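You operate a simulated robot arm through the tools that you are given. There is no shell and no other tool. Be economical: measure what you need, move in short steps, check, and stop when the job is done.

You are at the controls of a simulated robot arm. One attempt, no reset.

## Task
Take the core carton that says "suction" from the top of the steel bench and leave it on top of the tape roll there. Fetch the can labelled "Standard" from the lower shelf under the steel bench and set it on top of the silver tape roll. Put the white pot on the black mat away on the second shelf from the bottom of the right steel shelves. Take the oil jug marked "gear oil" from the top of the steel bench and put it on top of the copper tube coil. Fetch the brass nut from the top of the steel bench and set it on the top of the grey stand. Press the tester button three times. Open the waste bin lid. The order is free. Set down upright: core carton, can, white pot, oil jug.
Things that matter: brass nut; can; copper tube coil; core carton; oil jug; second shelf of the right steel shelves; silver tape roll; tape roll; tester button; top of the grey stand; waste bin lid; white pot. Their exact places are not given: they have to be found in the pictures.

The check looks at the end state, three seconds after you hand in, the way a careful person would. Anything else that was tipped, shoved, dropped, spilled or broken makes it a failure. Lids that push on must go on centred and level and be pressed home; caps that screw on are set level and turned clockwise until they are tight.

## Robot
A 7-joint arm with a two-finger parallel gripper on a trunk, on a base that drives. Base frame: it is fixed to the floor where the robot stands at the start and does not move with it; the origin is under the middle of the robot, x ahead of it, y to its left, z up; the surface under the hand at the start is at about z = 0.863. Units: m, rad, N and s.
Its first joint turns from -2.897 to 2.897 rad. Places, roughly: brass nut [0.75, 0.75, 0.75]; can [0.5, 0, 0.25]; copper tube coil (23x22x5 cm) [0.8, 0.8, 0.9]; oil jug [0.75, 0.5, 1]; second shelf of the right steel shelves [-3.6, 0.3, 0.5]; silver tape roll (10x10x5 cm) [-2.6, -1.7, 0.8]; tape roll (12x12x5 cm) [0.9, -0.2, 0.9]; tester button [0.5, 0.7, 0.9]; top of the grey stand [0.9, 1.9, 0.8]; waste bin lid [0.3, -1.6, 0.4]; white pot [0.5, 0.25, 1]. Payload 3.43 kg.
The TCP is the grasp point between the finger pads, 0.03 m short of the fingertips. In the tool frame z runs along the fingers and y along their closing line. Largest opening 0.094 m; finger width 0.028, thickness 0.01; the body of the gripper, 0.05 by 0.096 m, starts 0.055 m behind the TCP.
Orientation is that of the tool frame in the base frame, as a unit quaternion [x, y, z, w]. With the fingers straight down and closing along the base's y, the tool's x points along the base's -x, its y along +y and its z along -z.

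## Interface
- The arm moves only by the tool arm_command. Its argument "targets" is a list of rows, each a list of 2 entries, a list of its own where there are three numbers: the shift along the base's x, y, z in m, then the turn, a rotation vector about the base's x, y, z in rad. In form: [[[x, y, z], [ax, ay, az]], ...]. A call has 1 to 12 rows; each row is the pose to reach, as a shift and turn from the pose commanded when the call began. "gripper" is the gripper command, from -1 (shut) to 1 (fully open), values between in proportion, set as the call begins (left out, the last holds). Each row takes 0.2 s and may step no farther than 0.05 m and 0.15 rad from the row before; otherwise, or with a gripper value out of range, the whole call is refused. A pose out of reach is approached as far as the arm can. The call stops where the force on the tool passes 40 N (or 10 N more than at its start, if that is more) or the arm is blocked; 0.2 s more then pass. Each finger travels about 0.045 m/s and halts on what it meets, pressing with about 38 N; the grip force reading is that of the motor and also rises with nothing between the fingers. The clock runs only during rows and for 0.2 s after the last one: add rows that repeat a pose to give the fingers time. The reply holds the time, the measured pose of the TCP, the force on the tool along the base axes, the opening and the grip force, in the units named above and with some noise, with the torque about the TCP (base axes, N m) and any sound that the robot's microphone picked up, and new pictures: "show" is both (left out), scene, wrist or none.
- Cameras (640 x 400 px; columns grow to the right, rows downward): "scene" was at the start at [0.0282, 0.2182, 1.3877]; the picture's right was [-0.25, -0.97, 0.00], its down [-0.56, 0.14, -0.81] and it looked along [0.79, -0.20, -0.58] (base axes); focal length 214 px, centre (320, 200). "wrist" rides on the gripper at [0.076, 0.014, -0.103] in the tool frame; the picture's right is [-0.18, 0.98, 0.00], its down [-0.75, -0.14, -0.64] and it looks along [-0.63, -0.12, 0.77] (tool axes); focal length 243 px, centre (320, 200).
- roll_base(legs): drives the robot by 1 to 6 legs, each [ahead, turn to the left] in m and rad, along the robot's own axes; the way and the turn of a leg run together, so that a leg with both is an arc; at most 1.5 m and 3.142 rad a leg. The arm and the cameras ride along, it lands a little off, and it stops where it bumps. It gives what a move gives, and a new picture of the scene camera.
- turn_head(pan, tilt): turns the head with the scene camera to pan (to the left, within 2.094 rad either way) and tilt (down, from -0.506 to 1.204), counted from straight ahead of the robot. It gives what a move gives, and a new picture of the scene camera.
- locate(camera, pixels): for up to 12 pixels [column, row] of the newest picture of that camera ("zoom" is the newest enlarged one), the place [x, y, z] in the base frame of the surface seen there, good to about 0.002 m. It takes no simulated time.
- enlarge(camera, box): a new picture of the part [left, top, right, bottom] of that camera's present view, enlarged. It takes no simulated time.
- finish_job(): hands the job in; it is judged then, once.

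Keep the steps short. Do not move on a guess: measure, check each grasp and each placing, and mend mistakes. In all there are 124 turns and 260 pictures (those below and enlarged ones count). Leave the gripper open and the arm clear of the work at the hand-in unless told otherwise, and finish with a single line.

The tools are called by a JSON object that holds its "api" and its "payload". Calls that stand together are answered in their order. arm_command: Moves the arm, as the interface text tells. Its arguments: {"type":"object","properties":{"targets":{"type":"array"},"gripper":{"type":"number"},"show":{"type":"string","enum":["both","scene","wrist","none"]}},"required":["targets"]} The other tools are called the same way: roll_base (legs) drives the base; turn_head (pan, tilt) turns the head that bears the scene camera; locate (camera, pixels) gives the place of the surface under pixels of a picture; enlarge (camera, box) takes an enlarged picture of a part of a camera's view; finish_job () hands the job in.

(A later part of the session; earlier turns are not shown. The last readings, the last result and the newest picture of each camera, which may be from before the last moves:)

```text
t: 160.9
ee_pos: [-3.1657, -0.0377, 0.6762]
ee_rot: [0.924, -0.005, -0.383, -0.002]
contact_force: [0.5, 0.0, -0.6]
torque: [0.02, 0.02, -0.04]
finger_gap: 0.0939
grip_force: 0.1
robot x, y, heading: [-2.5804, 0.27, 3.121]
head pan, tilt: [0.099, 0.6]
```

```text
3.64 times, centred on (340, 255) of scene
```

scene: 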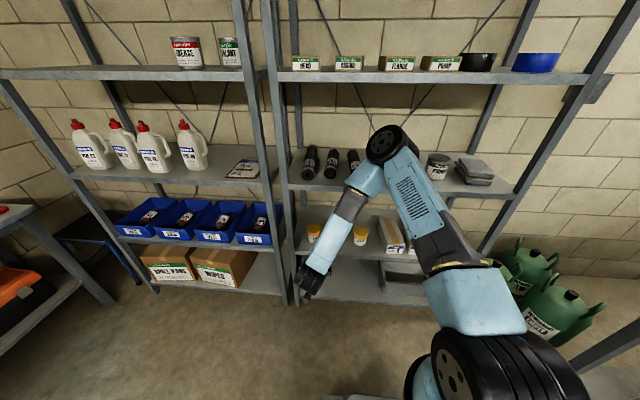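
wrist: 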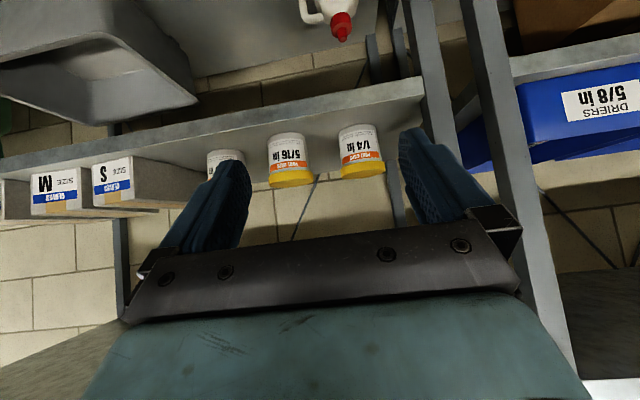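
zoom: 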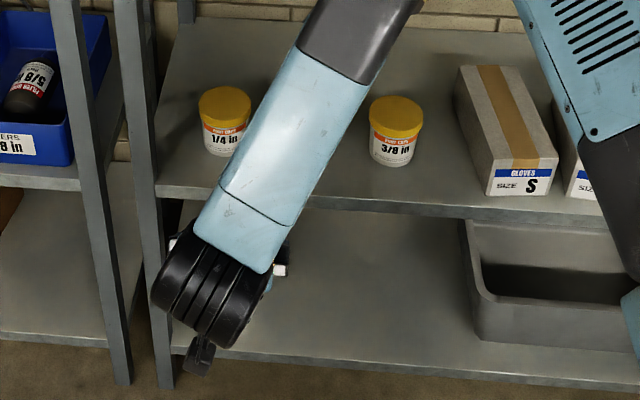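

Pot stands upright on the shelf. While here, look left at the bench with the silver tape roll.

{"api": "turn_head", "payload": {"pan": 1.5, "tilt": 0.4}}

{"api": "enlarge", "payload": {"camera": "scene", "box": [200, 100, 480, 275]}}

```text
t: 162.4
ee_pos: [-3.1653, -0.0378, 0.6751]
ee_rot: [0.923, -0.005, -0.384, -0.001]
contact_force: [-0.2, 0.8, 1.2]
torque: [0.02, 0.01, 0.01]
finger_gap: 0.094
grip_force: 0.1
robot x, y, heading: [-2.5818, 0.2671, 3.126]
head pan, tilt: [1.499, 0.4]
```

scene: 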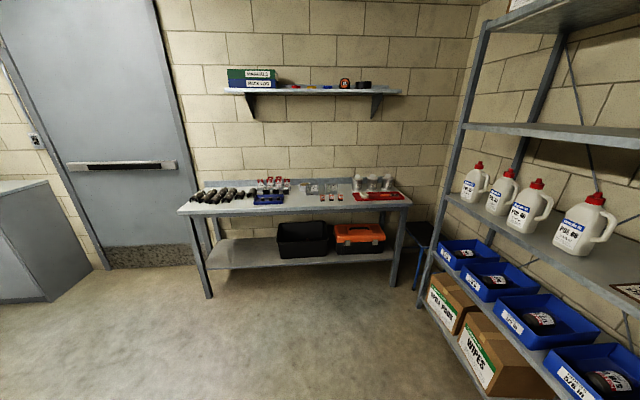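

```text
2.29 times, centred on (340, 188) of scene
```

zoom: 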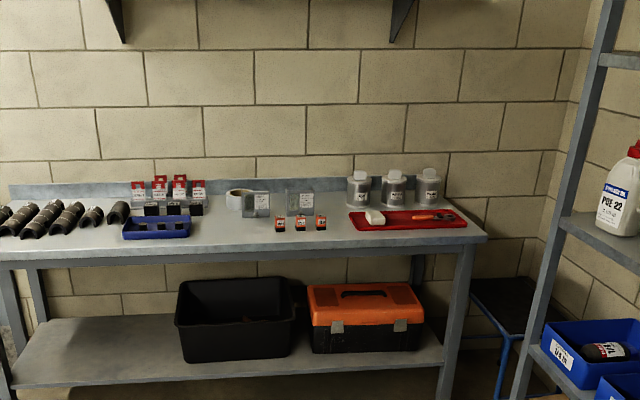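

{"api": "enlarge", "payload": {"camera": "scene", "box": [280, 165, 350, 210]}}

{"api": "locate", "payload": {"camera": "zoom", "pixels": [[155, 165], [180, 155], [150, 190], [215, 185], [240, 225], [350, 170], [250, 270], [130, 330], [30, 210], [180, 160], [205, 157], [310, 250]]}}

```text
8.89 times, centred on (315, 188) of scene
```

zoom: 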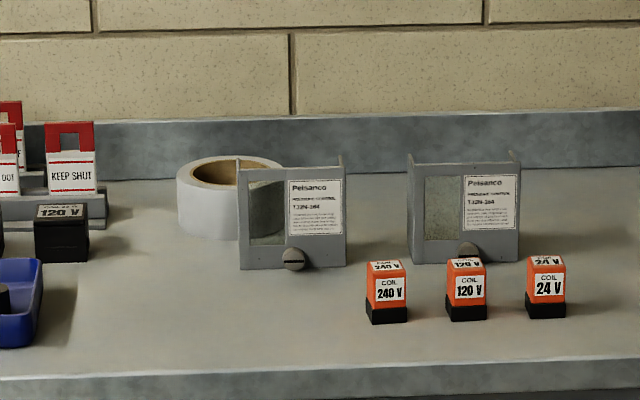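

```text
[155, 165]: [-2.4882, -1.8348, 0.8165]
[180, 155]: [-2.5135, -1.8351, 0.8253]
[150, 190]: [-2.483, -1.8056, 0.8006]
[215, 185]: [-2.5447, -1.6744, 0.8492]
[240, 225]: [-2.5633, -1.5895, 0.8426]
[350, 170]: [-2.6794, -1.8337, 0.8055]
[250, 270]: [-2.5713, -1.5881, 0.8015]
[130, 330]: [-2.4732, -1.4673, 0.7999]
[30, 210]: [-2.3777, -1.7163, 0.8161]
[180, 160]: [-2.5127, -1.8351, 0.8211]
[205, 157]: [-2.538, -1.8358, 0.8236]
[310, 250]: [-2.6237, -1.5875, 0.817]
```

Roll top rim front at (−2.545, −1.674, 0.849), i.e. centre ≈ (−2.55, −1.72). Now back away and turn round toward the bench again for the can.

{"api": "roll_base", "payload": {"legs": [[-0.5, 0], [0.1, 0.5], [0.1, 0.5], [0.1, 0.5], [0.1, 0.5], [0.1, 0.5]]}}

```text
t: 169.5
ee_pos: [-2.1992, -0.5241, 0.676]
ee_rot: [0.766, 0.516, -0.318, 0.214]
contact_force: [0.3, 0.7, -0.7]
torque: [0.01, -0.01, 0.01]
finger_gap: 0.0937
grip_force: 0.0
robot x, y, heading: [-2.3427, 0.169, -1.924]
head pan, tilt: [1.499, 0.4]
stopped in leg 4: the robot was blocked; the commanded pose is now the measured one
```

scene: 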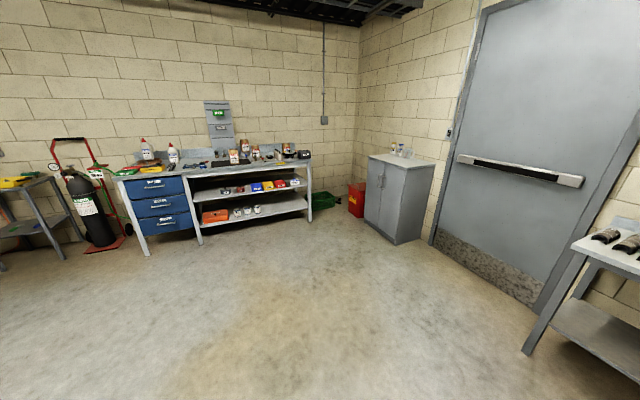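

{"api": "roll_base", "payload": {"legs": [[0.1, 0.65], [0.1, 0.65], [0.1, 0.65]]}}

{"api": "turn_head", "payload": {"pan": 0.0, "tilt": 0.5}}

```text
t: 173.3
ee_pos: [-1.6339, -0.1797, 0.6767]
ee_rot: [0.382, 0.84, -0.159, 0.35]
contact_force: [0.1, 0.8, 0.3]
torque: [-0.03, 0.0, -0.01]
finger_gap: 0.0943
grip_force: 0.1
robot x, y, heading: [-2.3687, -0.0412, -0.78]
head pan, tilt: [1.499, 0.4]
stopped in leg 2: the robot was blocked; the commanded pose is now the measured one
```

scene: 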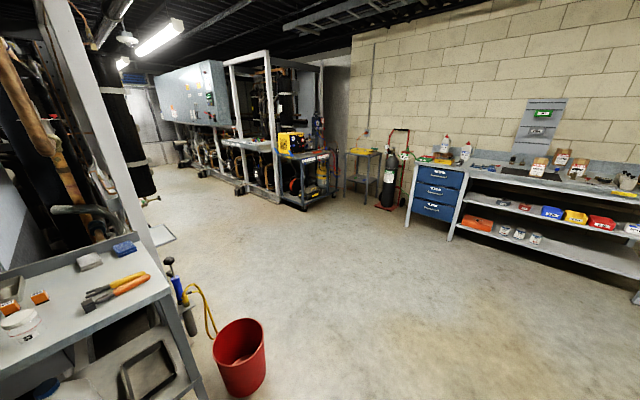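

```text
t: 174.9
ee_pos: [-1.6346, -0.1794, 0.6773]
ee_rot: [0.382, 0.841, -0.158, 0.349]
contact_force: [-0.3, 0.3, 0.8]
torque: [0.01, 0.01, 0.0]
finger_gap: 0.0939
grip_force: 0.1
robot x, y, heading: [-2.3721, -0.0448, -0.782]
head pan, tilt: [0.0, 0.499]
```

scene: 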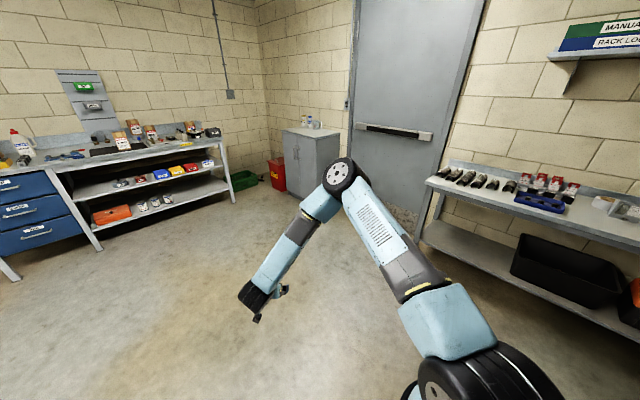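

The waste bin lies ahead (276,175). Drive toward it: ahead 1.2 m then look closely.

{"api": "roll_base", "payload": {"legs": [[1.2, 0.25], [0.2, 0.0]]}}

{"api": "turn_head", "payload": {"pan": 0.1, "tilt": 0.55}}

{"api": "enlarge", "payload": {"camera": "scene", "box": [220, 120, 420, 260]}}

```text
t: 182.2
ee_pos: [-0.4909, -0.7831, 0.6777]
ee_rot: [0.262, 0.886, -0.109, 0.367]
contact_force: [0.3, -0.5, 0.2]
torque: [-0.03, 0.01, 0.01]
finger_gap: 0.0942
grip_force: 0.1
robot x, y, heading: [-1.2348, -0.8541, -0.507]
head pan, tilt: [0.0, 0.499]
```

scene: 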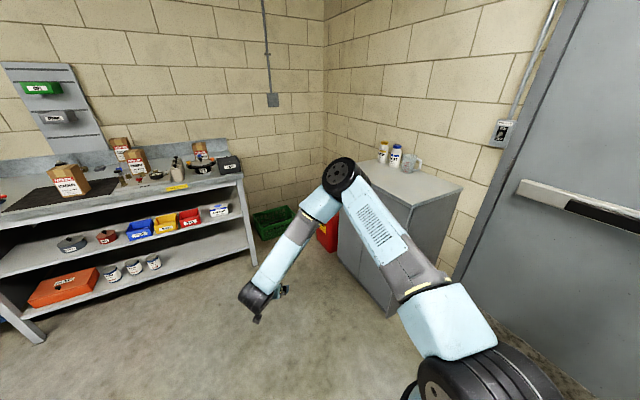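

```text
t: 182.9
ee_pos: [-0.4907, -0.7825, 0.6778]
ee_rot: [0.262, 0.886, -0.109, 0.368]
contact_force: [-0.1, -0.1, -0.3]
torque: [0.0, -0.01, -0.01]
finger_gap: 0.0941
grip_force: 0.0
robot x, y, heading: [-1.2371, -0.8535, -0.506]
head pan, tilt: [0.099, 0.55]
```

scene: 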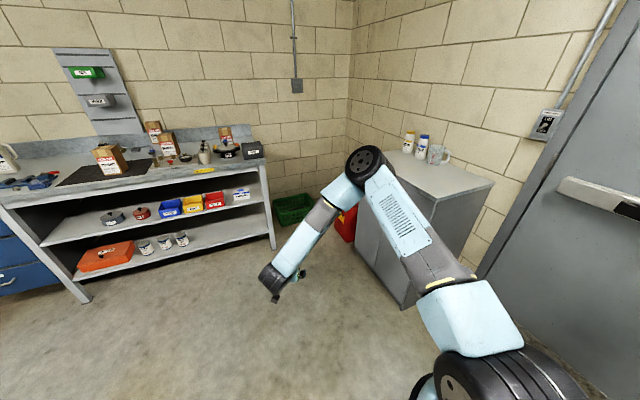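

```text
2.86 times, centred on (320, 190) of scene
```

zoom: 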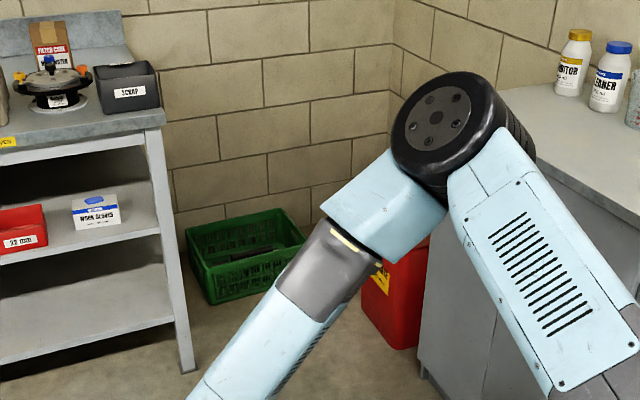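

Arm blocks the bin. Raise the hand first, then drive 0.6 m closer.

{"api": "arm_command", "payload": {"targets": [[[-0.02, -0.01, 0.045], [0, 0, 0]], [[-0.04, -0.02, 0.09], [0, 0, 0]], [[-0.06, -0.03, 0.13], [0, 0, 0]], [[-0.08, -0.04, 0.17], [0, 0, 0]], [[-0.1, -0.05, 0.21], [0, 0, 0]], [[-0.12, -0.06, 0.25], [0, 0, 0]], [[-0.14, -0.07, 0.29], [0, 0, 0]], [[-0.16, -0.08, 0.33], [0, 0, 0]], [[-0.18, -0.09, 0.37], [0, 0, 0]]], "show": "none"}}

{"api": "roll_base", "payload": {"legs": [[0.6, 0.0]]}}

{"api": "turn_head", "payload": {"pan": 0.1, "tilt": 0.75}}

```text
refused: row 1 steps farther than a row can; nothing moved
```

```text
t: 186.4
ee_pos: [0.0175, -1.073, 0.6777]
ee_rot: [0.264, 0.885, -0.109, 0.367]
contact_force: [0.5, 0.1, 0.4]
torque: [0.06, 0.01, -0.01]
finger_gap: 0.0942
grip_force: 0.0
robot x, y, heading: [-0.7255, -1.1292, -0.591]
head pan, tilt: [0.099, 0.55]
```

scene: 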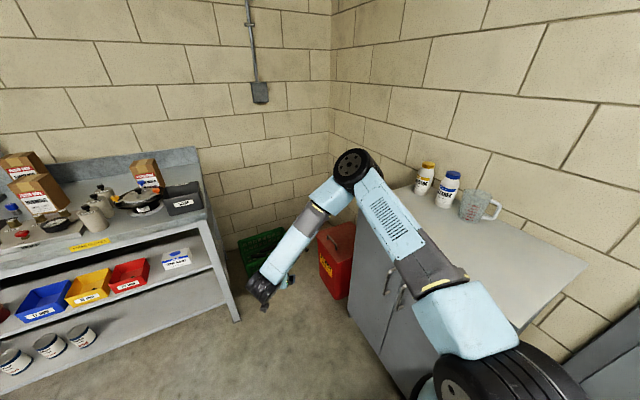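

```text
t: 187.1
ee_pos: [0.0182, -1.0739, 0.678]
ee_rot: [0.265, 0.885, -0.11, 0.368]
contact_force: [-0.2, 0.2, 0.1]
torque: [-0.01, 0.02, 0.01]
finger_gap: 0.0938
grip_force: 0.0
robot x, y, heading: [-0.7214, -1.1296, -0.598]
head pan, tilt: [0.099, 0.75]
```

scene: 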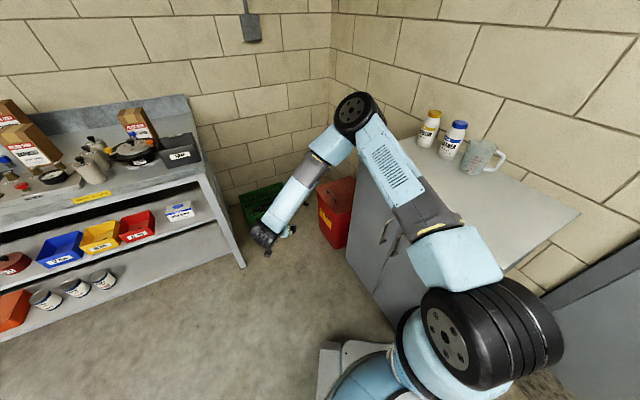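

{"api": "enlarge", "payload": {"camera": "scene", "box": [290, 160, 380, 260]}}

{"api": "locate", "payload": {"camera": "zoom", "pixels": [[180, 95], [240, 110], [290, 130], [300, 90], [200, 140], [245, 190], [240, 155], [180, 280], [225, 330], [300, 320], [310, 160], [350, 100]]}}

```text
4.00 times, centred on (335, 210) of scene
```

zoom: 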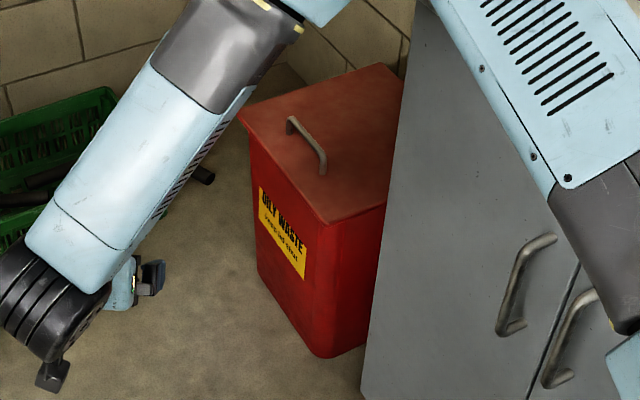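

```text
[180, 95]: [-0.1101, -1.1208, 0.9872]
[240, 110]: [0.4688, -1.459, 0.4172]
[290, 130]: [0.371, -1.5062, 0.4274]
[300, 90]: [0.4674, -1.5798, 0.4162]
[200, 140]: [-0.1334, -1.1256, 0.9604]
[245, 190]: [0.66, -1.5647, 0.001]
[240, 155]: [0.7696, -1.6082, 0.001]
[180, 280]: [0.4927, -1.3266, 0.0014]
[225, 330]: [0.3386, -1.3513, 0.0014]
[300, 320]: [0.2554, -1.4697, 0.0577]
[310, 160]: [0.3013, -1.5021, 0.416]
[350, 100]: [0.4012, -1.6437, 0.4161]
```

{"api": "locate", "payload": {"camera": "scene", "pixels": [[362, 178], [346, 260], [365, 300], [395, 330], [470, 150], [243, 266], [205, 170], [190, 98], [230, 200], [285, 190], [570, 210], [372, 150]]}}

{"api": "locate", "payload": {"camera": "zoom", "pixels": [[245, 112], [325, 222], [400, 120], [390, 70], [318, 165], [300, 135], [290, 120], [322, 172], [380, 280], [375, 390]]}}

```text
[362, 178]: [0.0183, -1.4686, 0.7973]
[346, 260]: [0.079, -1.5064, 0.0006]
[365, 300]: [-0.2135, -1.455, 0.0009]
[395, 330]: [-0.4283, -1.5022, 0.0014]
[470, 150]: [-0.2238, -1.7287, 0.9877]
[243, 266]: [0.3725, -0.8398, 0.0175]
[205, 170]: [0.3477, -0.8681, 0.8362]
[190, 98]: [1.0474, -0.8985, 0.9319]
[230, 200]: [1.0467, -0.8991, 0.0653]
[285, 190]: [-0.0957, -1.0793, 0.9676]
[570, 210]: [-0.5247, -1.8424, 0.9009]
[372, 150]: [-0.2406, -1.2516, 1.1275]
```

```text
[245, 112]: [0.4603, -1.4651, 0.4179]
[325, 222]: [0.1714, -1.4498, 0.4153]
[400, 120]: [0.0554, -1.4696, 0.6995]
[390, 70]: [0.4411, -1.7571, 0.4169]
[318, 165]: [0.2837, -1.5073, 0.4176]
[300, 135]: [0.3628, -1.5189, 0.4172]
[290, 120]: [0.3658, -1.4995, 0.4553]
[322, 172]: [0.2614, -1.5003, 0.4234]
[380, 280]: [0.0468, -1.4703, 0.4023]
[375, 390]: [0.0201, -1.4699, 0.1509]
```

Bin lid: x 0.17–0.46, y −1.45…−1.76, z 0.416; handle at y −1.50, x 0.27–0.37, top 0.455. First raise the arm and point the tool down again.

{"api": "arm_command", "payload": {"targets": [[[0, 0, 0.045], [0.048, 0.073, 0]], [[0, 0, 0.09], [0.096, 0.146, 0]], [[0, 0, 0.135], [0.143, 0.219, 0]], [[0, 0, 0.18], [0.191, 0.292, 0]], [[0, 0, 0.225], [0.239, 0.365, 0]], [[0, 0, 0.27], [0.287, 0.438, 0]], [[0, 0, 0.315], [0.335, 0.51, 0]], [[0, 0, 0.36], [0.383, 0.583, 0]], [[0, 0, 0.405], [0.43, 0.656, 0]], [[-0.02, -0.03, 0.43], [0.43, 0.656, 0]], [[-0.045, -0.07, 0.43], [0.43, 0.656, 0]], [[-0.07, -0.11, 0.43], [0.43, 0.656, 0]]], "show": "none"}}

{"api": "arm_command", "payload": {"targets": [[[-0.025, -0.038, 0], [0, 0, 0]], [[-0.05, -0.076, 0], [0, 0, 0]], [[-0.075, -0.114, 0], [0, 0, 0]], [[-0.1, -0.15, 0], [0, 0, 0]], [[-0.125, -0.19, 0], [0, 0, 0]]], "show": "none"}}

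{"api": "roll_base", "payload": {"legs": [[0, 0.4], [0, 0.42], [0.62, 0]]}}

```text
t: 189.7
ee_pos: [-0.053, -1.1796, 1.1099]
ee_rot: [0.285, 0.959, 0.0, 0.0]
contact_force: [0.4, 0.2, -1.3]
torque: [-0.04, 0.01, 0.04]
finger_gap: 0.0939
grip_force: 0.0
robot x, y, heading: [-0.7214, -1.1295, -0.592]
head pan, tilt: [0.099, 0.75]
```

```text
t: 190.9
ee_pos: [-0.1774, -1.3723, 1.1055]
ee_rot: [0.287, 0.958, -0.001, 0.002]
contact_force: [-0.7, 0.6, -0.4]
torque: [-0.02, 0.04, -0.04]
finger_gap: 0.0939
grip_force: 0.0
robot x, y, heading: [-0.7216, -1.1273, -0.594]
head pan, tilt: [0.099, 0.75]
```

```text
t: 193.3
ee_pos: [-0.1925, -1.0761, 1.1071]
ee_rot: [0.043, 0.999, -0.001, 0.002]
contact_force: [-1.0, -1.4, 1.1]
torque: [0.14, -0.03, 0.0]
finger_gap: 0.0939
grip_force: 0.1
robot x, y, heading: [-0.7837, -1.1145, -0.3]
head pan, tilt: [0.099, 0.75]
stopped in leg 2: the robot was blocked; the commanded pose is now the measured one
```

scene: 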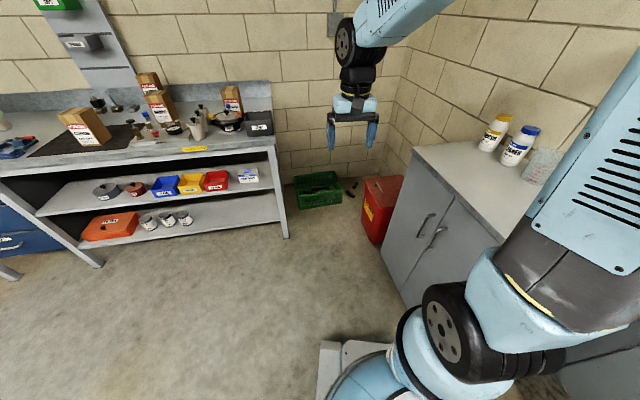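

{"api": "roll_base", "payload": {"legs": [[0.3, 0.4], [0.4, 0.1]]}}

```text
t: 194.6
ee_pos: [-0.1868, -1.0322, 1.1088]
ee_rot: [0.0, 1.0, 0.0, 0.001]
contact_force: [-0.1, -1.0, 0.7]
torque: [0.06, -0.01, 0.01]
finger_gap: 0.0939
grip_force: 0.1
robot x, y, heading: [-0.7707, -1.1193, -0.353]
head pan, tilt: [0.099, 0.75]
stopped in leg 1: the robot was blocked; the commanded pose is now the measured one
```

scene: 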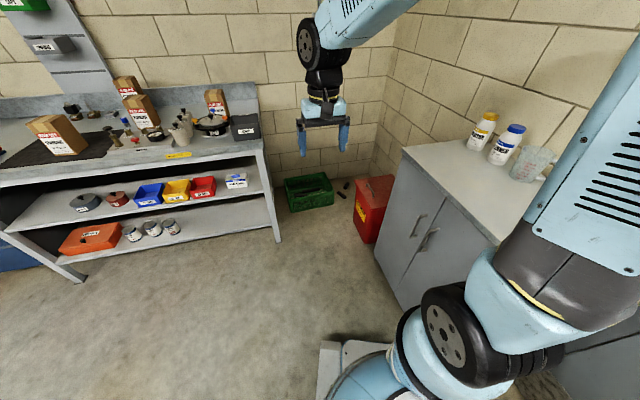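

The base's front-right corner is against the cabinet. Reverse, then turn and come in farther from it.

{"api": "roll_base", "payload": {"legs": [[-0.35, 0], [0, 0.35], [0, 0.3], [0.9, 0]]}}

```text
t: 203.4
ee_pos: [0.1587, -0.3254, 1.1084]
ee_rot: [-0.317, 0.949, 0.0, 0.002]
contact_force: [-0.3, -0.7, 0.5]
torque: [-0.01, 0.02, 0.02]
finger_gap: 0.0941
grip_force: 0.1
robot x, y, heading: [-0.2547, -0.7526, 0.297]
head pan, tilt: [0.099, 0.75]
```

scene: 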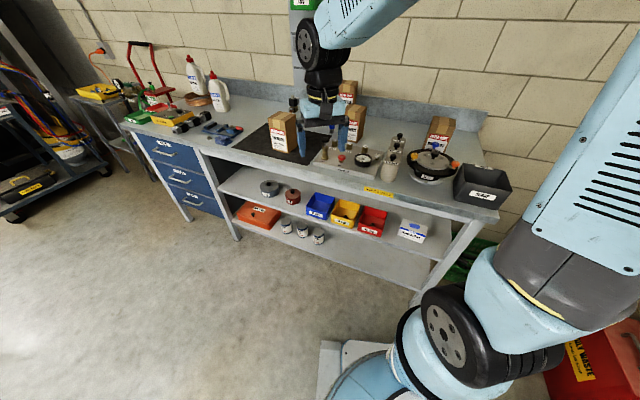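

{"api": "roll_base", "payload": {"legs": [[0, -0.4], [0, -0.4], [0, -0.35]]}}

```text
t: 207.5
ee_pos: [0.3141, -0.918, 1.1095]
ee_rot: [0.22, 0.975, -0.001, 0.001]
contact_force: [1.5, 0.4, 0.1]
torque: [-0.01, -0.01, -0.01]
finger_gap: 0.0939
grip_force: 0.0
robot x, y, heading: [-0.2132, -0.6995, -0.831]
head pan, tilt: [0.099, 0.75]
stopped in leg 3: the robot was blocked; the commanded pose is now the measured one
```

scene: 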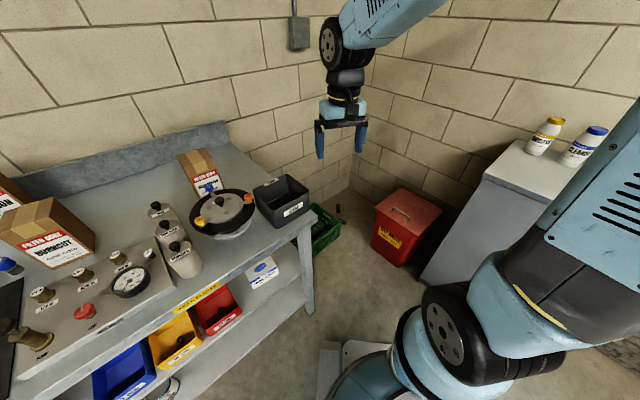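

{"api": "roll_base", "payload": {"legs": [[0.15, 0]]}}

{"api": "enlarge", "payload": {"camera": "scene", "box": [350, 160, 470, 290]}}

{"api": "locate", "payload": {"camera": "zoom", "pixels": [[200, 160], [240, 180], [170, 140], [300, 150], [120, 200], [350, 180], [250, 190], [210, 165], [140, 110], [330, 260]]}}

```text
t: 208.9
ee_pos: [0.4171, -1.0309, 1.1101]
ee_rot: [0.222, 0.975, 0.001, 0.002]
contact_force: [0.2, 0.3, -0.3]
torque: [-0.01, 0.0, 0.02]
finger_gap: 0.0942
grip_force: 0.0
robot x, y, heading: [-0.1101, -0.8121, -0.834]
head pan, tilt: [0.099, 0.75]
```

scene: 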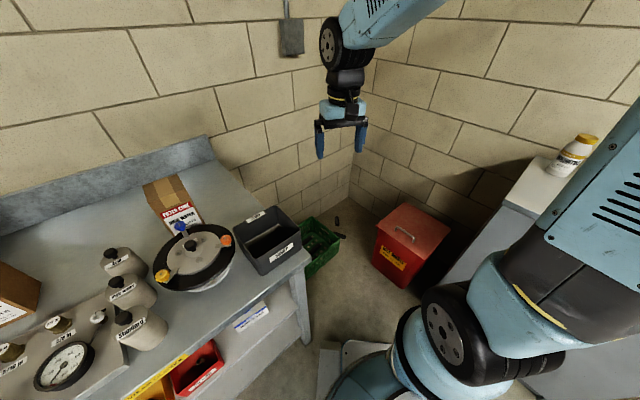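

```text
3.08 times, centred on (410, 225) of scene
```

zoom: 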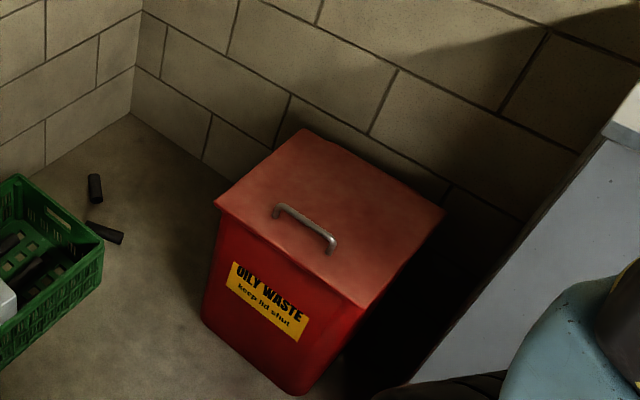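

```text
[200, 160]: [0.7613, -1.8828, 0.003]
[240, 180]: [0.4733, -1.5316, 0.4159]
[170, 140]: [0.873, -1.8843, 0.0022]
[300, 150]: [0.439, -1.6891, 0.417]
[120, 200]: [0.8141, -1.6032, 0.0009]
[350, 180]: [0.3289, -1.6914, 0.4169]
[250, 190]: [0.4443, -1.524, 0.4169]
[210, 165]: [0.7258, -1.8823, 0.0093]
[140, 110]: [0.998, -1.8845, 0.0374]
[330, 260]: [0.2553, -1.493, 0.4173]
```

{"api": "locate", "payload": {"camera": "zoom", "pixels": [[305, 220], [290, 212], [320, 229], [276, 212], [334, 245], [218, 205], [365, 305], [304, 132], [443, 212]]}}

```text
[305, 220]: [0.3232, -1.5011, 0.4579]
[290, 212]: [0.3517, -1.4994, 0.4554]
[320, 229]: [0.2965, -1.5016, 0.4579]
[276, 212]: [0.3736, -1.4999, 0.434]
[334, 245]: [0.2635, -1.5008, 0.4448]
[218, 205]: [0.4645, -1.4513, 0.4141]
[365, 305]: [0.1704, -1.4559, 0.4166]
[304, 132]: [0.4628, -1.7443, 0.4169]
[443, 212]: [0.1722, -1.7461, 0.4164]
```

Handle bar: x 0.265–0.373, y −1.500, top 0.460; hinge at y≈−1.75. Move over it with fingers closing along y.

{"api": "arm_command", "payload": {"targets": [[[-0.008, -0.039, -0.025], [0, 0, 0.037]], [[-0.016, -0.078, -0.05], [0, 0, 0.075]], [[-0.025, -0.117, -0.075], [0, 0, 0.112]], [[-0.033, -0.156, -0.1], [0, 0, 0.15]], [[-0.041, -0.195, -0.125], [0, 0, 0.187]], [[-0.05, -0.234, -0.15], [0, 0, 0.224]], [[-0.058, -0.273, -0.175], [0, 0, 0.261]], [[-0.066, -0.312, -0.2], [0, 0, 0.3]], [[-0.074, -0.351, -0.225], [0, 0, 0.336]], [[-0.082, -0.39, -0.25], [0, 0, 0.374]], [[-0.09, -0.43, -0.275], [0, 0, 0.411]], [[-0.099, -0.469, -0.3], [0, 0, 0.448]]], "gripper": -0.2, "show": "none"}}

{"api": "arm_command", "payload": {"targets": [[[0, 0, -0.045], [0, 0, 0]], [[0, 0, -0.09], [0, 0, 0]], [[0, 0, -0.135], [0, 0, 0]], [[0, 0, -0.18], [0, 0, 0]], [[0, 0, -0.22], [0, 0, 0]], [[0, 0, -0.22], [0, 0, 0]]]}}

```text
t: 211.5
ee_pos: [0.3157, -1.4988, 0.8093]
ee_rot: [-0.001, 1.0, 0.001, 0.002]
contact_force: [0.7, 0.3, 0.8]
torque: [-0.04, 0.02, 0.03]
finger_gap: 0.0377
grip_force: 0.0
robot x, y, heading: [-0.1088, -0.8147, -0.834]
head pan, tilt: [0.099, 0.75]
```

```text
t: 212.9
ee_pos: [0.3168, -1.5011, 0.5882]
ee_rot: [-0.001, 1.0, 0.0, 0.001]
contact_force: [0.5, -0.4, -0.6]
torque: [0.03, -0.04, 0.02]
finger_gap: 0.038
grip_force: 0.0
robot x, y, heading: [-0.1069, -0.8148, -0.837]
head pan, tilt: [0.099, 0.75]
```

scene: 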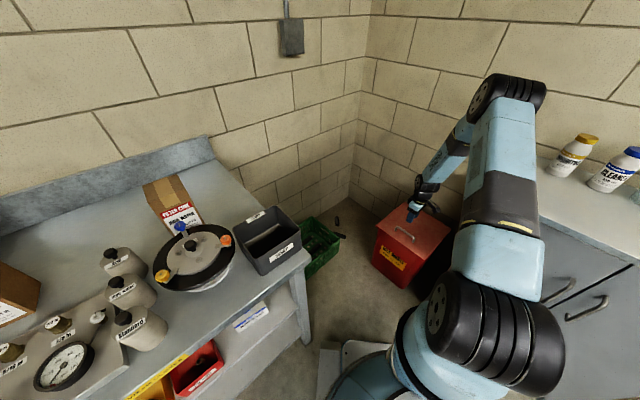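
wrist: 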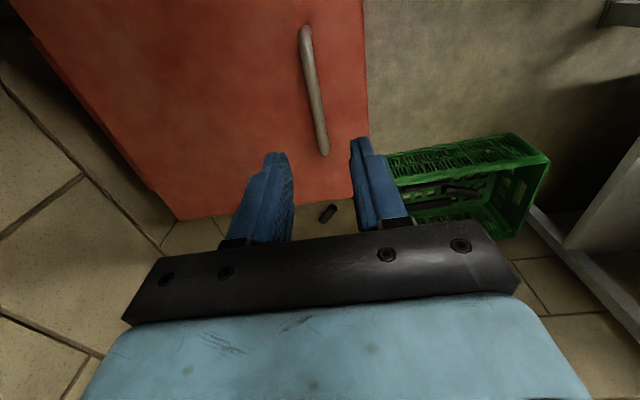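

Lower around the bar and close.

{"api": "arm_command", "payload": {"targets": [[[0, 0.001, -0.045], [0, 0, 0]], [[0, 0.001, -0.09], [0, 0, 0]], [[0, 0.001, -0.115], [0, 0, 0]], [[0, 0.001, -0.124], [0, 0, 0]], [[0, 0.001, -0.124], [0, 0, 0]]], "show": "none"}}

{"api": "arm_command", "payload": {"targets": [[[0, 0, 0], [0, 0, 0]], [[0, 0, 0], [0, 0, 0]], [[0, 0, 0], [0, 0, 0]], [[0, 0, 0], [0, 0, 0]]], "gripper": -1, "show": "wrist"}}

```text
t: 214.1
ee_pos: [0.3161, -1.4992, 0.4657]
ee_rot: [-0.001, 1.0, 0.001, 0.002]
contact_force: [-1.1, -0.7, 0.0]
torque: [0.02, 0.02, -0.01]
finger_gap: 0.0378
grip_force: 0.0
robot x, y, heading: [-0.111, -0.8121, -0.834]
head pan, tilt: [0.099, 0.75]
```

```text
t: 215.1
ee_pos: [0.3156, -1.5006, 0.465]
ee_rot: [-0.001, 1.0, -0.001, 0.003]
contact_force: [-1.3, -18.3, 6.8]
torque: [-0.38, -0.68, -0.77]
finger_gap: 0.0115
grip_force: 38.2
robot x, y, heading: [-0.1101, -0.8153, -0.834]
head pan, tilt: [0.099, 0.75]
```

wrist: 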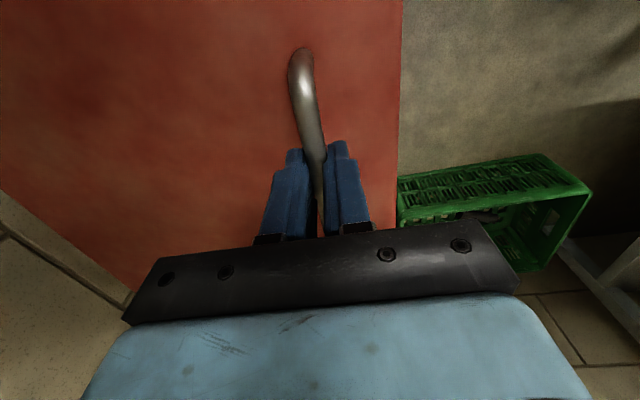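

Bar gripped. Lift along the hinge arc to 20° first.

{"api": "arm_command", "payload": {"targets": [[[0, -0.0045, 0.0215], [0, 0, 0]], [[0, -0.0116, 0.0427], [0, 0, 0]], [[0, -0.02, 0.063], [0, 0, 0]], [[0, -0.0305, 0.0828], [0, 0, 0]], [[0, -0.0305, 0.0828], [0, 0, 0]]]}}

```text
t: 216.3
ee_pos: [0.315, -1.5298, 0.5497]
ee_rot: [0.0, 1.0, 0.0, 0.001]
contact_force: [-13.2, -13.6, -0.3]
torque: [-0.25, 0.71, -1.2]
finger_gap: 0.0117
grip_force: 37.7
robot x, y, heading: [-0.1086, -0.8123, -0.834]
head pan, tilt: [0.099, 0.75]
```

scene: 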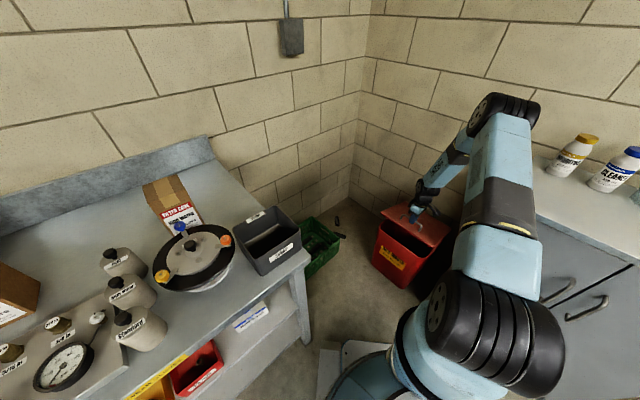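
wrist: 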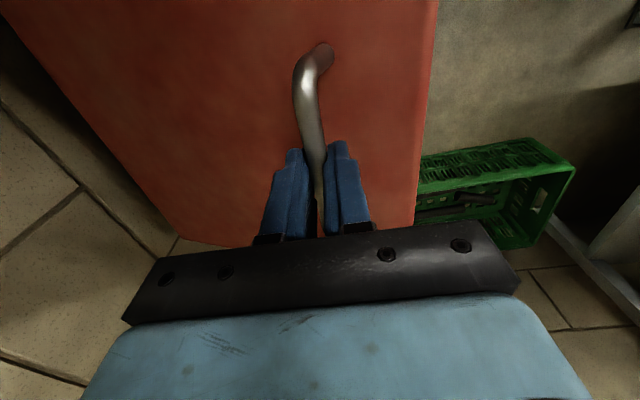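

The lid rises easily. Continue to 45–50°.

{"api": "arm_command", "payload": {"targets": [[[0, -0.0125, 0.018], [0, 0, 0]], [[0, -0.0255, 0.0362], [0, 0, 0]], [[0, -0.041, 0.052], [0, 0, 0]], [[0, -0.0569, 0.0672], [0, 0, 0]], [[0, -0.075, 0.08], [0, 0, 0]], [[0, -0.0933, 0.0926], [0, 0, 0]], [[0, -0.0933, 0.0926], [0, 0, 0]]]}}

```text
t: 217.9
ee_pos: [0.3196, -1.6241, 0.6438]
ee_rot: [-0.002, 1.0, 0.0, 0.002]
contact_force: [-16.7, 15.0, 14.1]
torque: [0.3, 0.47, -0.04]
finger_gap: 0.0115
grip_force: 38.3
robot x, y, heading: [-0.1114, -0.8165, -0.836]
head pan, tilt: [0.099, 0.75]
```

scene: 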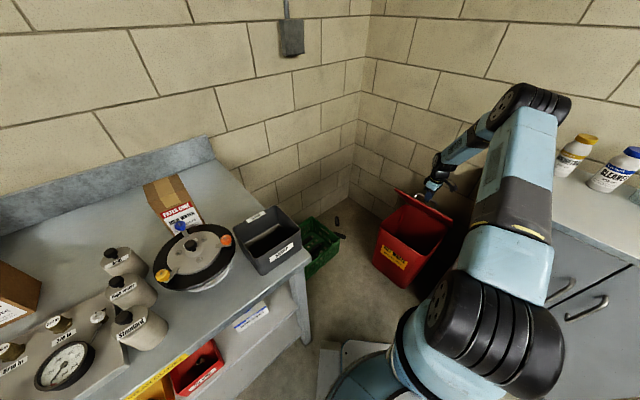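
wrist: 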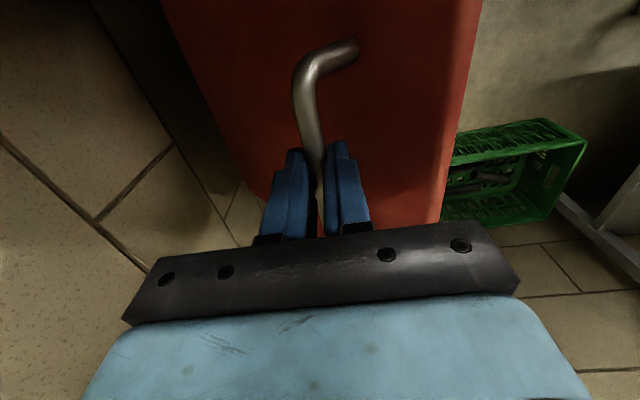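

About 50° open. Test whether the lid holds itself: open the fingers slightly and look.

{"api": "arm_command", "payload": {"targets": [[[0, 0, 0], [0, 0, 0]], [[0, 0, 0], [0, 0, 0]], [[0, 0, 0], [0, 0, 0]]], "gripper": -0.5, "show": "wrist"}}

{"api": "enlarge", "payload": {"camera": "scene", "box": [360, 140, 480, 290]}}

```text
t: 218.7
ee_pos: [0.3193, -1.6241, 0.6411]
ee_rot: [-0.001, 1.0, 0.001, 0.001]
contact_force: [1.5, 3.4, -0.1]
torque: [0.06, 0.02, -0.07]
finger_gap: 0.026
grip_force: 2.2
robot x, y, heading: [-0.107, -0.8132, -0.836]
head pan, tilt: [0.099, 0.75]
```

wrist: 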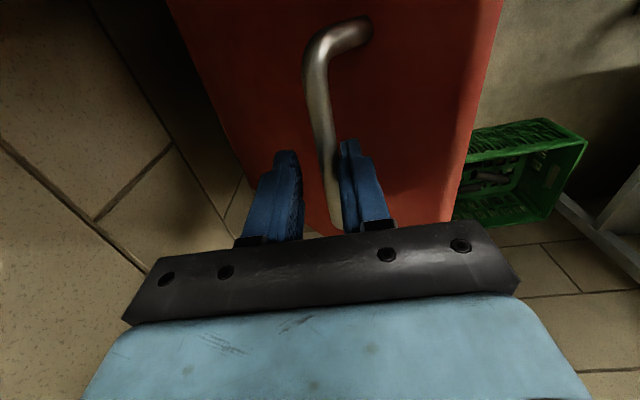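

```text
2.67 times, centred on (420, 215) of scene
```

zoom: 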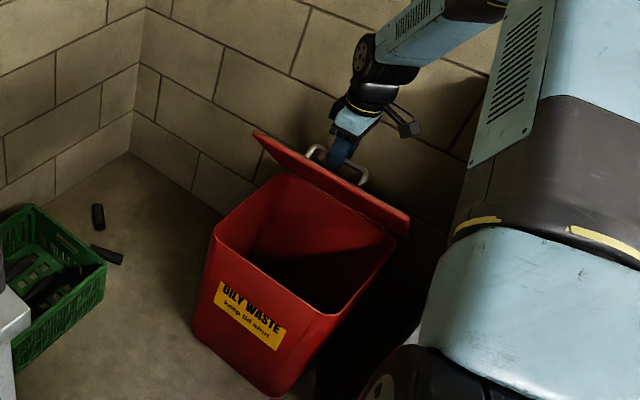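

The bar rests against the +y finger, which can push it on over. Continue pushing along the arc, watching whether the reach suffices.

{"api": "arm_command", "payload": {"targets": [[[0, -0.024, 0.013], [0, 0, 0]], [[0, -0.048, 0.023], [0, 0, 0]], [[0, -0.07, 0.03], [0, 0, 0]], [[0, -0.091, 0.0345], [0, 0, 0]], [[0, -0.112, 0.037], [0, 0, 0]], [[0, -0.112, 0.037], [0, 0, 0]]]}}

```text
t: 220.1
ee_pos: [0.3181, -1.7362, 0.6777]
ee_rot: [0.0, 1.0, 0.0, 0.002]
contact_force: [0.1, 1.9, -1.1]
torque: [0.02, -0.03, 0.03]
finger_gap: 0.0248
grip_force: 0.9
robot x, y, heading: [-0.1065, -0.8158, -0.835]
head pan, tilt: [0.099, 0.75]
```

scene: 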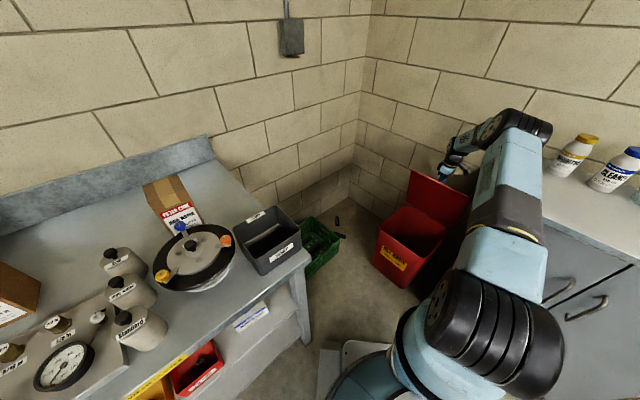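
wrist: 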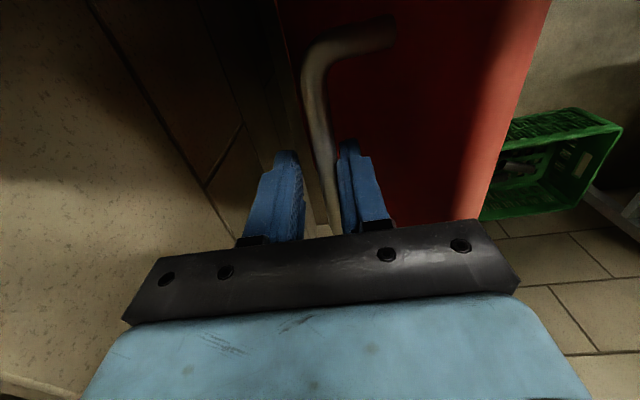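

Reached ~75°. Continue past vertical.

{"api": "arm_command", "payload": {"targets": [[[0, -0.022, 0.001], [0, 0, 0]], [[0, -0.045, 0.0], [0, 0, 0]], [[0, -0.067, -0.002], [0, 0, 0]], [[0, -0.08, -0.004], [0, 0, 0]], [[0, -0.08, -0.004], [0, 0, 0]]]}}

```text
t: 221.3
ee_pos: [0.3152, -1.8147, 0.674]
ee_rot: [0.0, 1.0, 0.001, 0.002]
contact_force: [0.2, 0.2, -0.8]
torque: [0.04, -0.01, 0.0]
finger_gap: 0.0237
grip_force: 0.0
robot x, y, heading: [-0.1097, -0.811, -0.832]
head pan, tilt: [0.099, 0.75]
```

scene: 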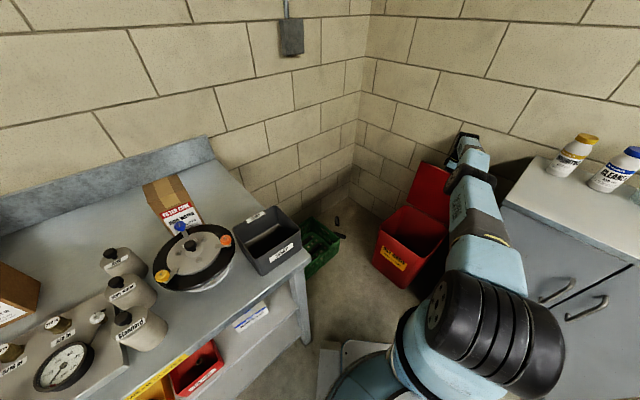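
wrist: 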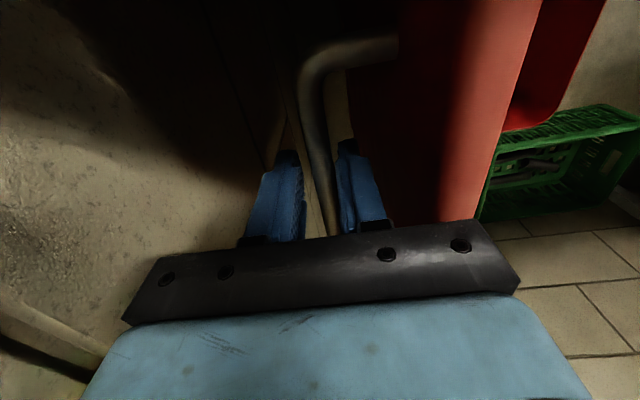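

Past vertical with no load on the fingers. Raise straight up out of the handle and look.

{"api": "arm_command", "payload": {"targets": [[[0, 0, 0.03], [0, 0, 0]], [[0, 0, 0.07], [0, 0, 0]], [[0, 0, 0.115], [0, 0, 0]], [[0, 0.01, 0.16], [0, 0, 0]], [[0, 0.04, 0.19], [0, 0, 0]], [[0, 0.08, 0.21], [0, 0, 0]], [[0, 0.12, 0.23], [0, 0, 0]], [[0, 0.165, 0.25], [0, 0, 0]], [[0, 0.21, 0.27], [0, 0, 0]], [[0, 0.255, 0.29], [0, 0, 0]]]}}

{"api": "enlarge", "payload": {"camera": "scene", "box": [350, 140, 480, 290]}}

```text
t: 223.5
ee_pos: [0.4145, -1.7561, 0.9866]
ee_rot: [-0.001, 1.0, 0.001, 0.001]
contact_force: [-0.2, 1.0, -0.2]
torque: [0.0, -0.01, -0.03]
finger_gap: 0.0236
grip_force: 0.1
out of reach, approached as far as the arm can: row 3, 4, 5, 6, 7, 8, 9, 10
robot x, y, heading: [-0.1082, -0.8116, -0.831]
head pan, tilt: [0.099, 0.75]
```

scene: 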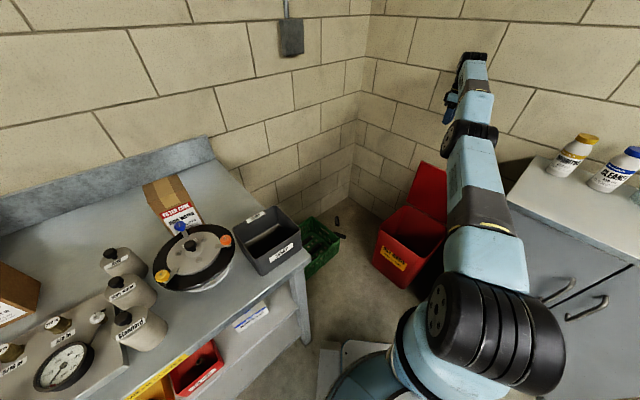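
wrist: 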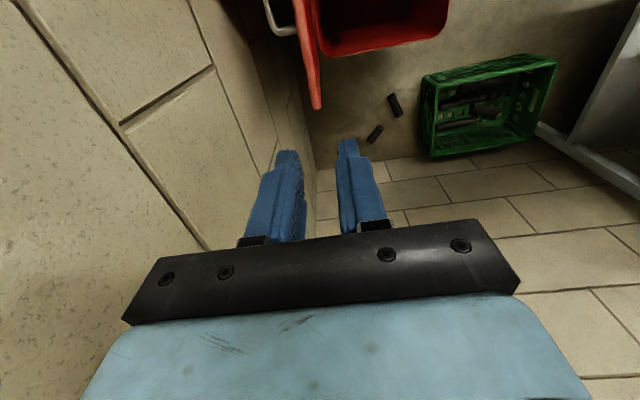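

```text
2.67 times, centred on (415, 215) of scene
```

zoom: 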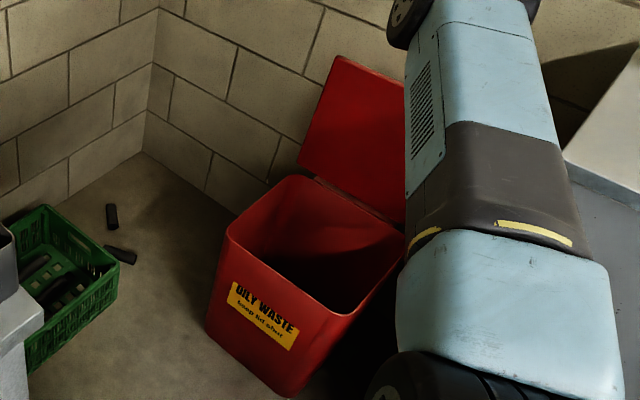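

The lid is open and stays. Retract the arm.

{"api": "arm_command", "payload": {"targets": [[[0, 0.035, 0.03], [0, 0, 0]], [[0, 0.075, 0.05], [0, 0, 0]], [[0, 0.12, 0.06], [0, 0, 0]], [[0, 0.165, 0.07], [0, 0, 0]], [[0, 0.21, 0.08], [0, 0, 0]], [[0, 0.255, 0.09], [0, 0, 0]], [[0, 0.3, 0.1], [0, 0, 0]], [[-0.02, 0.34, 0.1], [0, 0, 0]], [[-0.04, 0.38, 0.1], [0, 0, 0]], [[-0.06, 0.42, 0.1], [0, 0, 0]]], "gripper": 1, "show": "none"}}

{"api": "roll_base", "payload": {"legs": [[-0.45, 0], [0, 0.35], [0, 0.35]]}}

```text
t: 225.7
ee_pos: [0.5547, -1.5671, 1.2133]
ee_rot: [-0.002, 1.0, 0.001, 0.001]
contact_force: [0.4, -1.4, -1.5]
torque: [0.04, 0.01, 0.01]
finger_gap: 0.0938
grip_force: 0.0
out of reach, approached as far as the arm can: row 1, 2, 3, 4, 5, 6, 7, 8, 9, 10
robot x, y, heading: [-0.1111, -0.8147, -0.831]
head pan, tilt: [0.099, 0.75]
```

```text
t: 230.9
ee_pos: [0.5811, -0.6185, 1.2151]
ee_rot: [-0.345, 0.939, 0.0, 0.002]
contact_force: [0.4, 0.5, 0.1]
torque: [-0.06, -0.03, 0.0]
finger_gap: 0.0939
grip_force: 0.1
robot x, y, heading: [-0.4179, -0.5286, -0.145]
head pan, tilt: [0.099, 0.75]
```

scene: 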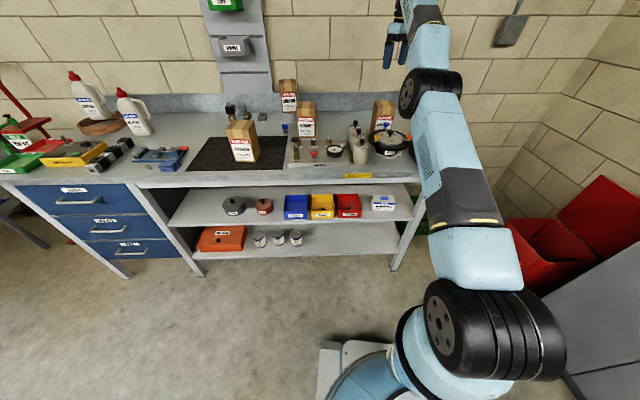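

Lid open confirmed in view (590,240). Pull the arm in.

{"api": "arm_command", "payload": {"targets": [[[-0.042, 0, 0], [0, 0, -0.09]], [[-0.084, 0, 0], [0, 0, -0.18]], [[-0.126, 0, 0], [0, 0, -0.27]], [[-0.168, 0, 0], [0, 0, -0.36]], [[-0.21, 0, 0], [0, 0, -0.45]], [[-0.252, 0, 0], [0, 0, -0.54]], [[-0.294, 0, 0], [0, 0, -0.63]], [[-0.336, 0, 0], [0, 0, -0.72]], [[-0.378, 0, 0], [0, 0, -0.81]], [[-0.42, 0, 0], [0, 0, -0.85]]], "show": "none"}}

{"api": "roll_base", "payload": {"legs": [[-0.1, 0.0], [0.15, 0.5], [0.15, 0.5], [0.15, 0.0], [0.1, -0.5], [0.1, -0.35]]}}

```text
t: 231.3
ee_pos: [0.5832, -0.5691, 1.2159]
ee_rot: [-0.338, 0.941, 0.007, -0.002]
contact_force: [2.1, 0.7, -1.6]
torque: [-0.06, 0.17, -0.01]
finger_gap: 0.0939
grip_force: 0.0
out of reach, approached as far as the arm can: row 1
robot x, y, heading: [-0.4163, -0.5301, -0.139]
head pan, tilt: [0.099, 0.75]
stopped in row 1: the arm was blocked; the commanded pose is now the measured one
```

```text
t: 233.6
ee_pos: [0.5308, -0.2469, 1.2291]
ee_rot: [-0.488, 0.873, 0.005, 0.005]
contact_force: [-1.2, -1.1, 2.5]
torque: [0.04, -0.06, 0.0]
finger_gap: 0.0941
grip_force: 0.1
robot x, y, heading: [-0.4231, -0.5416, 0.211]
head pan, tilt: [0.099, 0.75]
stopped in leg 2: the robot was blocked; the commanded pose is now the measured one
```

scene: 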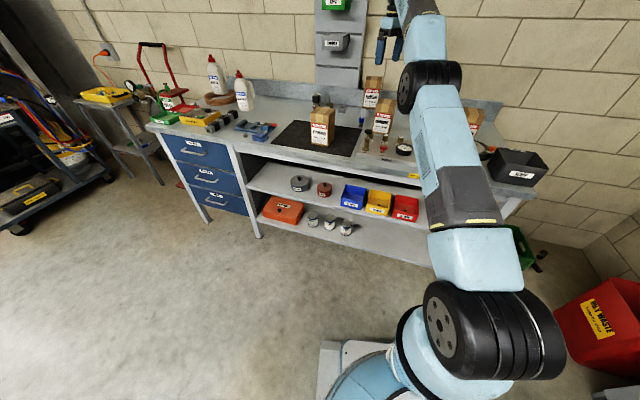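

The arm is stretched out; retract it radially in small steps.

{"api": "arm_command", "payload": {"targets": [[[-0.03, -0.009, 0.0], [0, 0, 0]], [[-0.06, -0.018, 0.0], [0, 0, 0]], [[-0.1, -0.03, 0.0], [0, 0, 0]], [[-0.14, -0.043, 0], [0, 0, 0]], [[-0.18, -0.056, 0], [0, 0, 0]], [[-0.22, -0.068, 0], [0, 0, 0]], [[-0.26, -0.08, 0], [0, 0, 0]], [[-0.3, -0.093, 0], [0, 0, 0]]], "show": "scene"}}

```text
t: 235.3
ee_pos: [0.2343, -0.3416, 1.2243]
ee_rot: [-0.486, 0.874, 0.008, 0.002]
contact_force: [0.6, 0.4, -0.9]
torque: [-0.02, 0.02, -0.02]
finger_gap: 0.094
grip_force: 0.2
out of reach, approached as far as the arm can: row 1, 2, 3
robot x, y, heading: [-0.4239, -0.5413, 0.214]
head pan, tilt: [0.099, 0.75]
```

scene: 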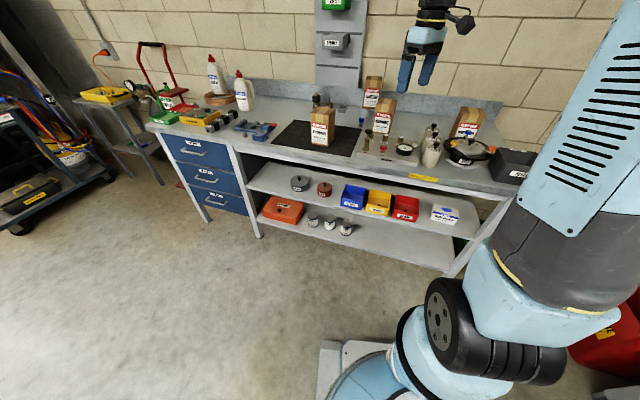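

{"api": "roll_base", "payload": {"legs": [[-0.3, 0], [0.35, 0.7], [0.4, 0.1], [0.15, -0.5], [0.1, -0.5], [-0.3, 0]]}}

```text
t: 246.5
ee_pos: [0.375, 0.0841, 1.2257]
ee_rot: [-0.392, 0.92, 0.006, 0.003]
contact_force: [0.4, 1.2, -0.3]
torque: [-0.07, 0.01, 0.0]
finger_gap: 0.094
grip_force: 0.0
robot x, y, heading: [-0.311, 0.0583, 0.002]
head pan, tilt: [0.099, 0.75]
```

scene: 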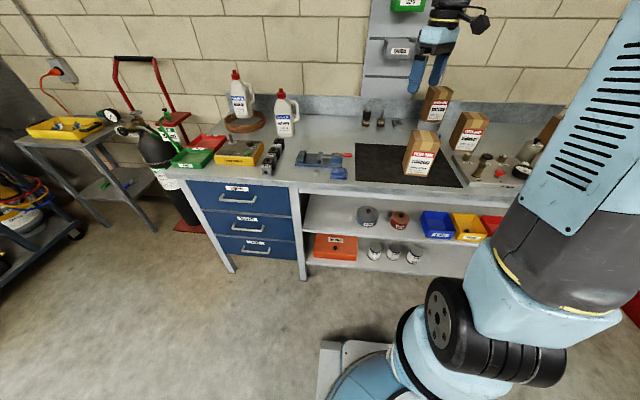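

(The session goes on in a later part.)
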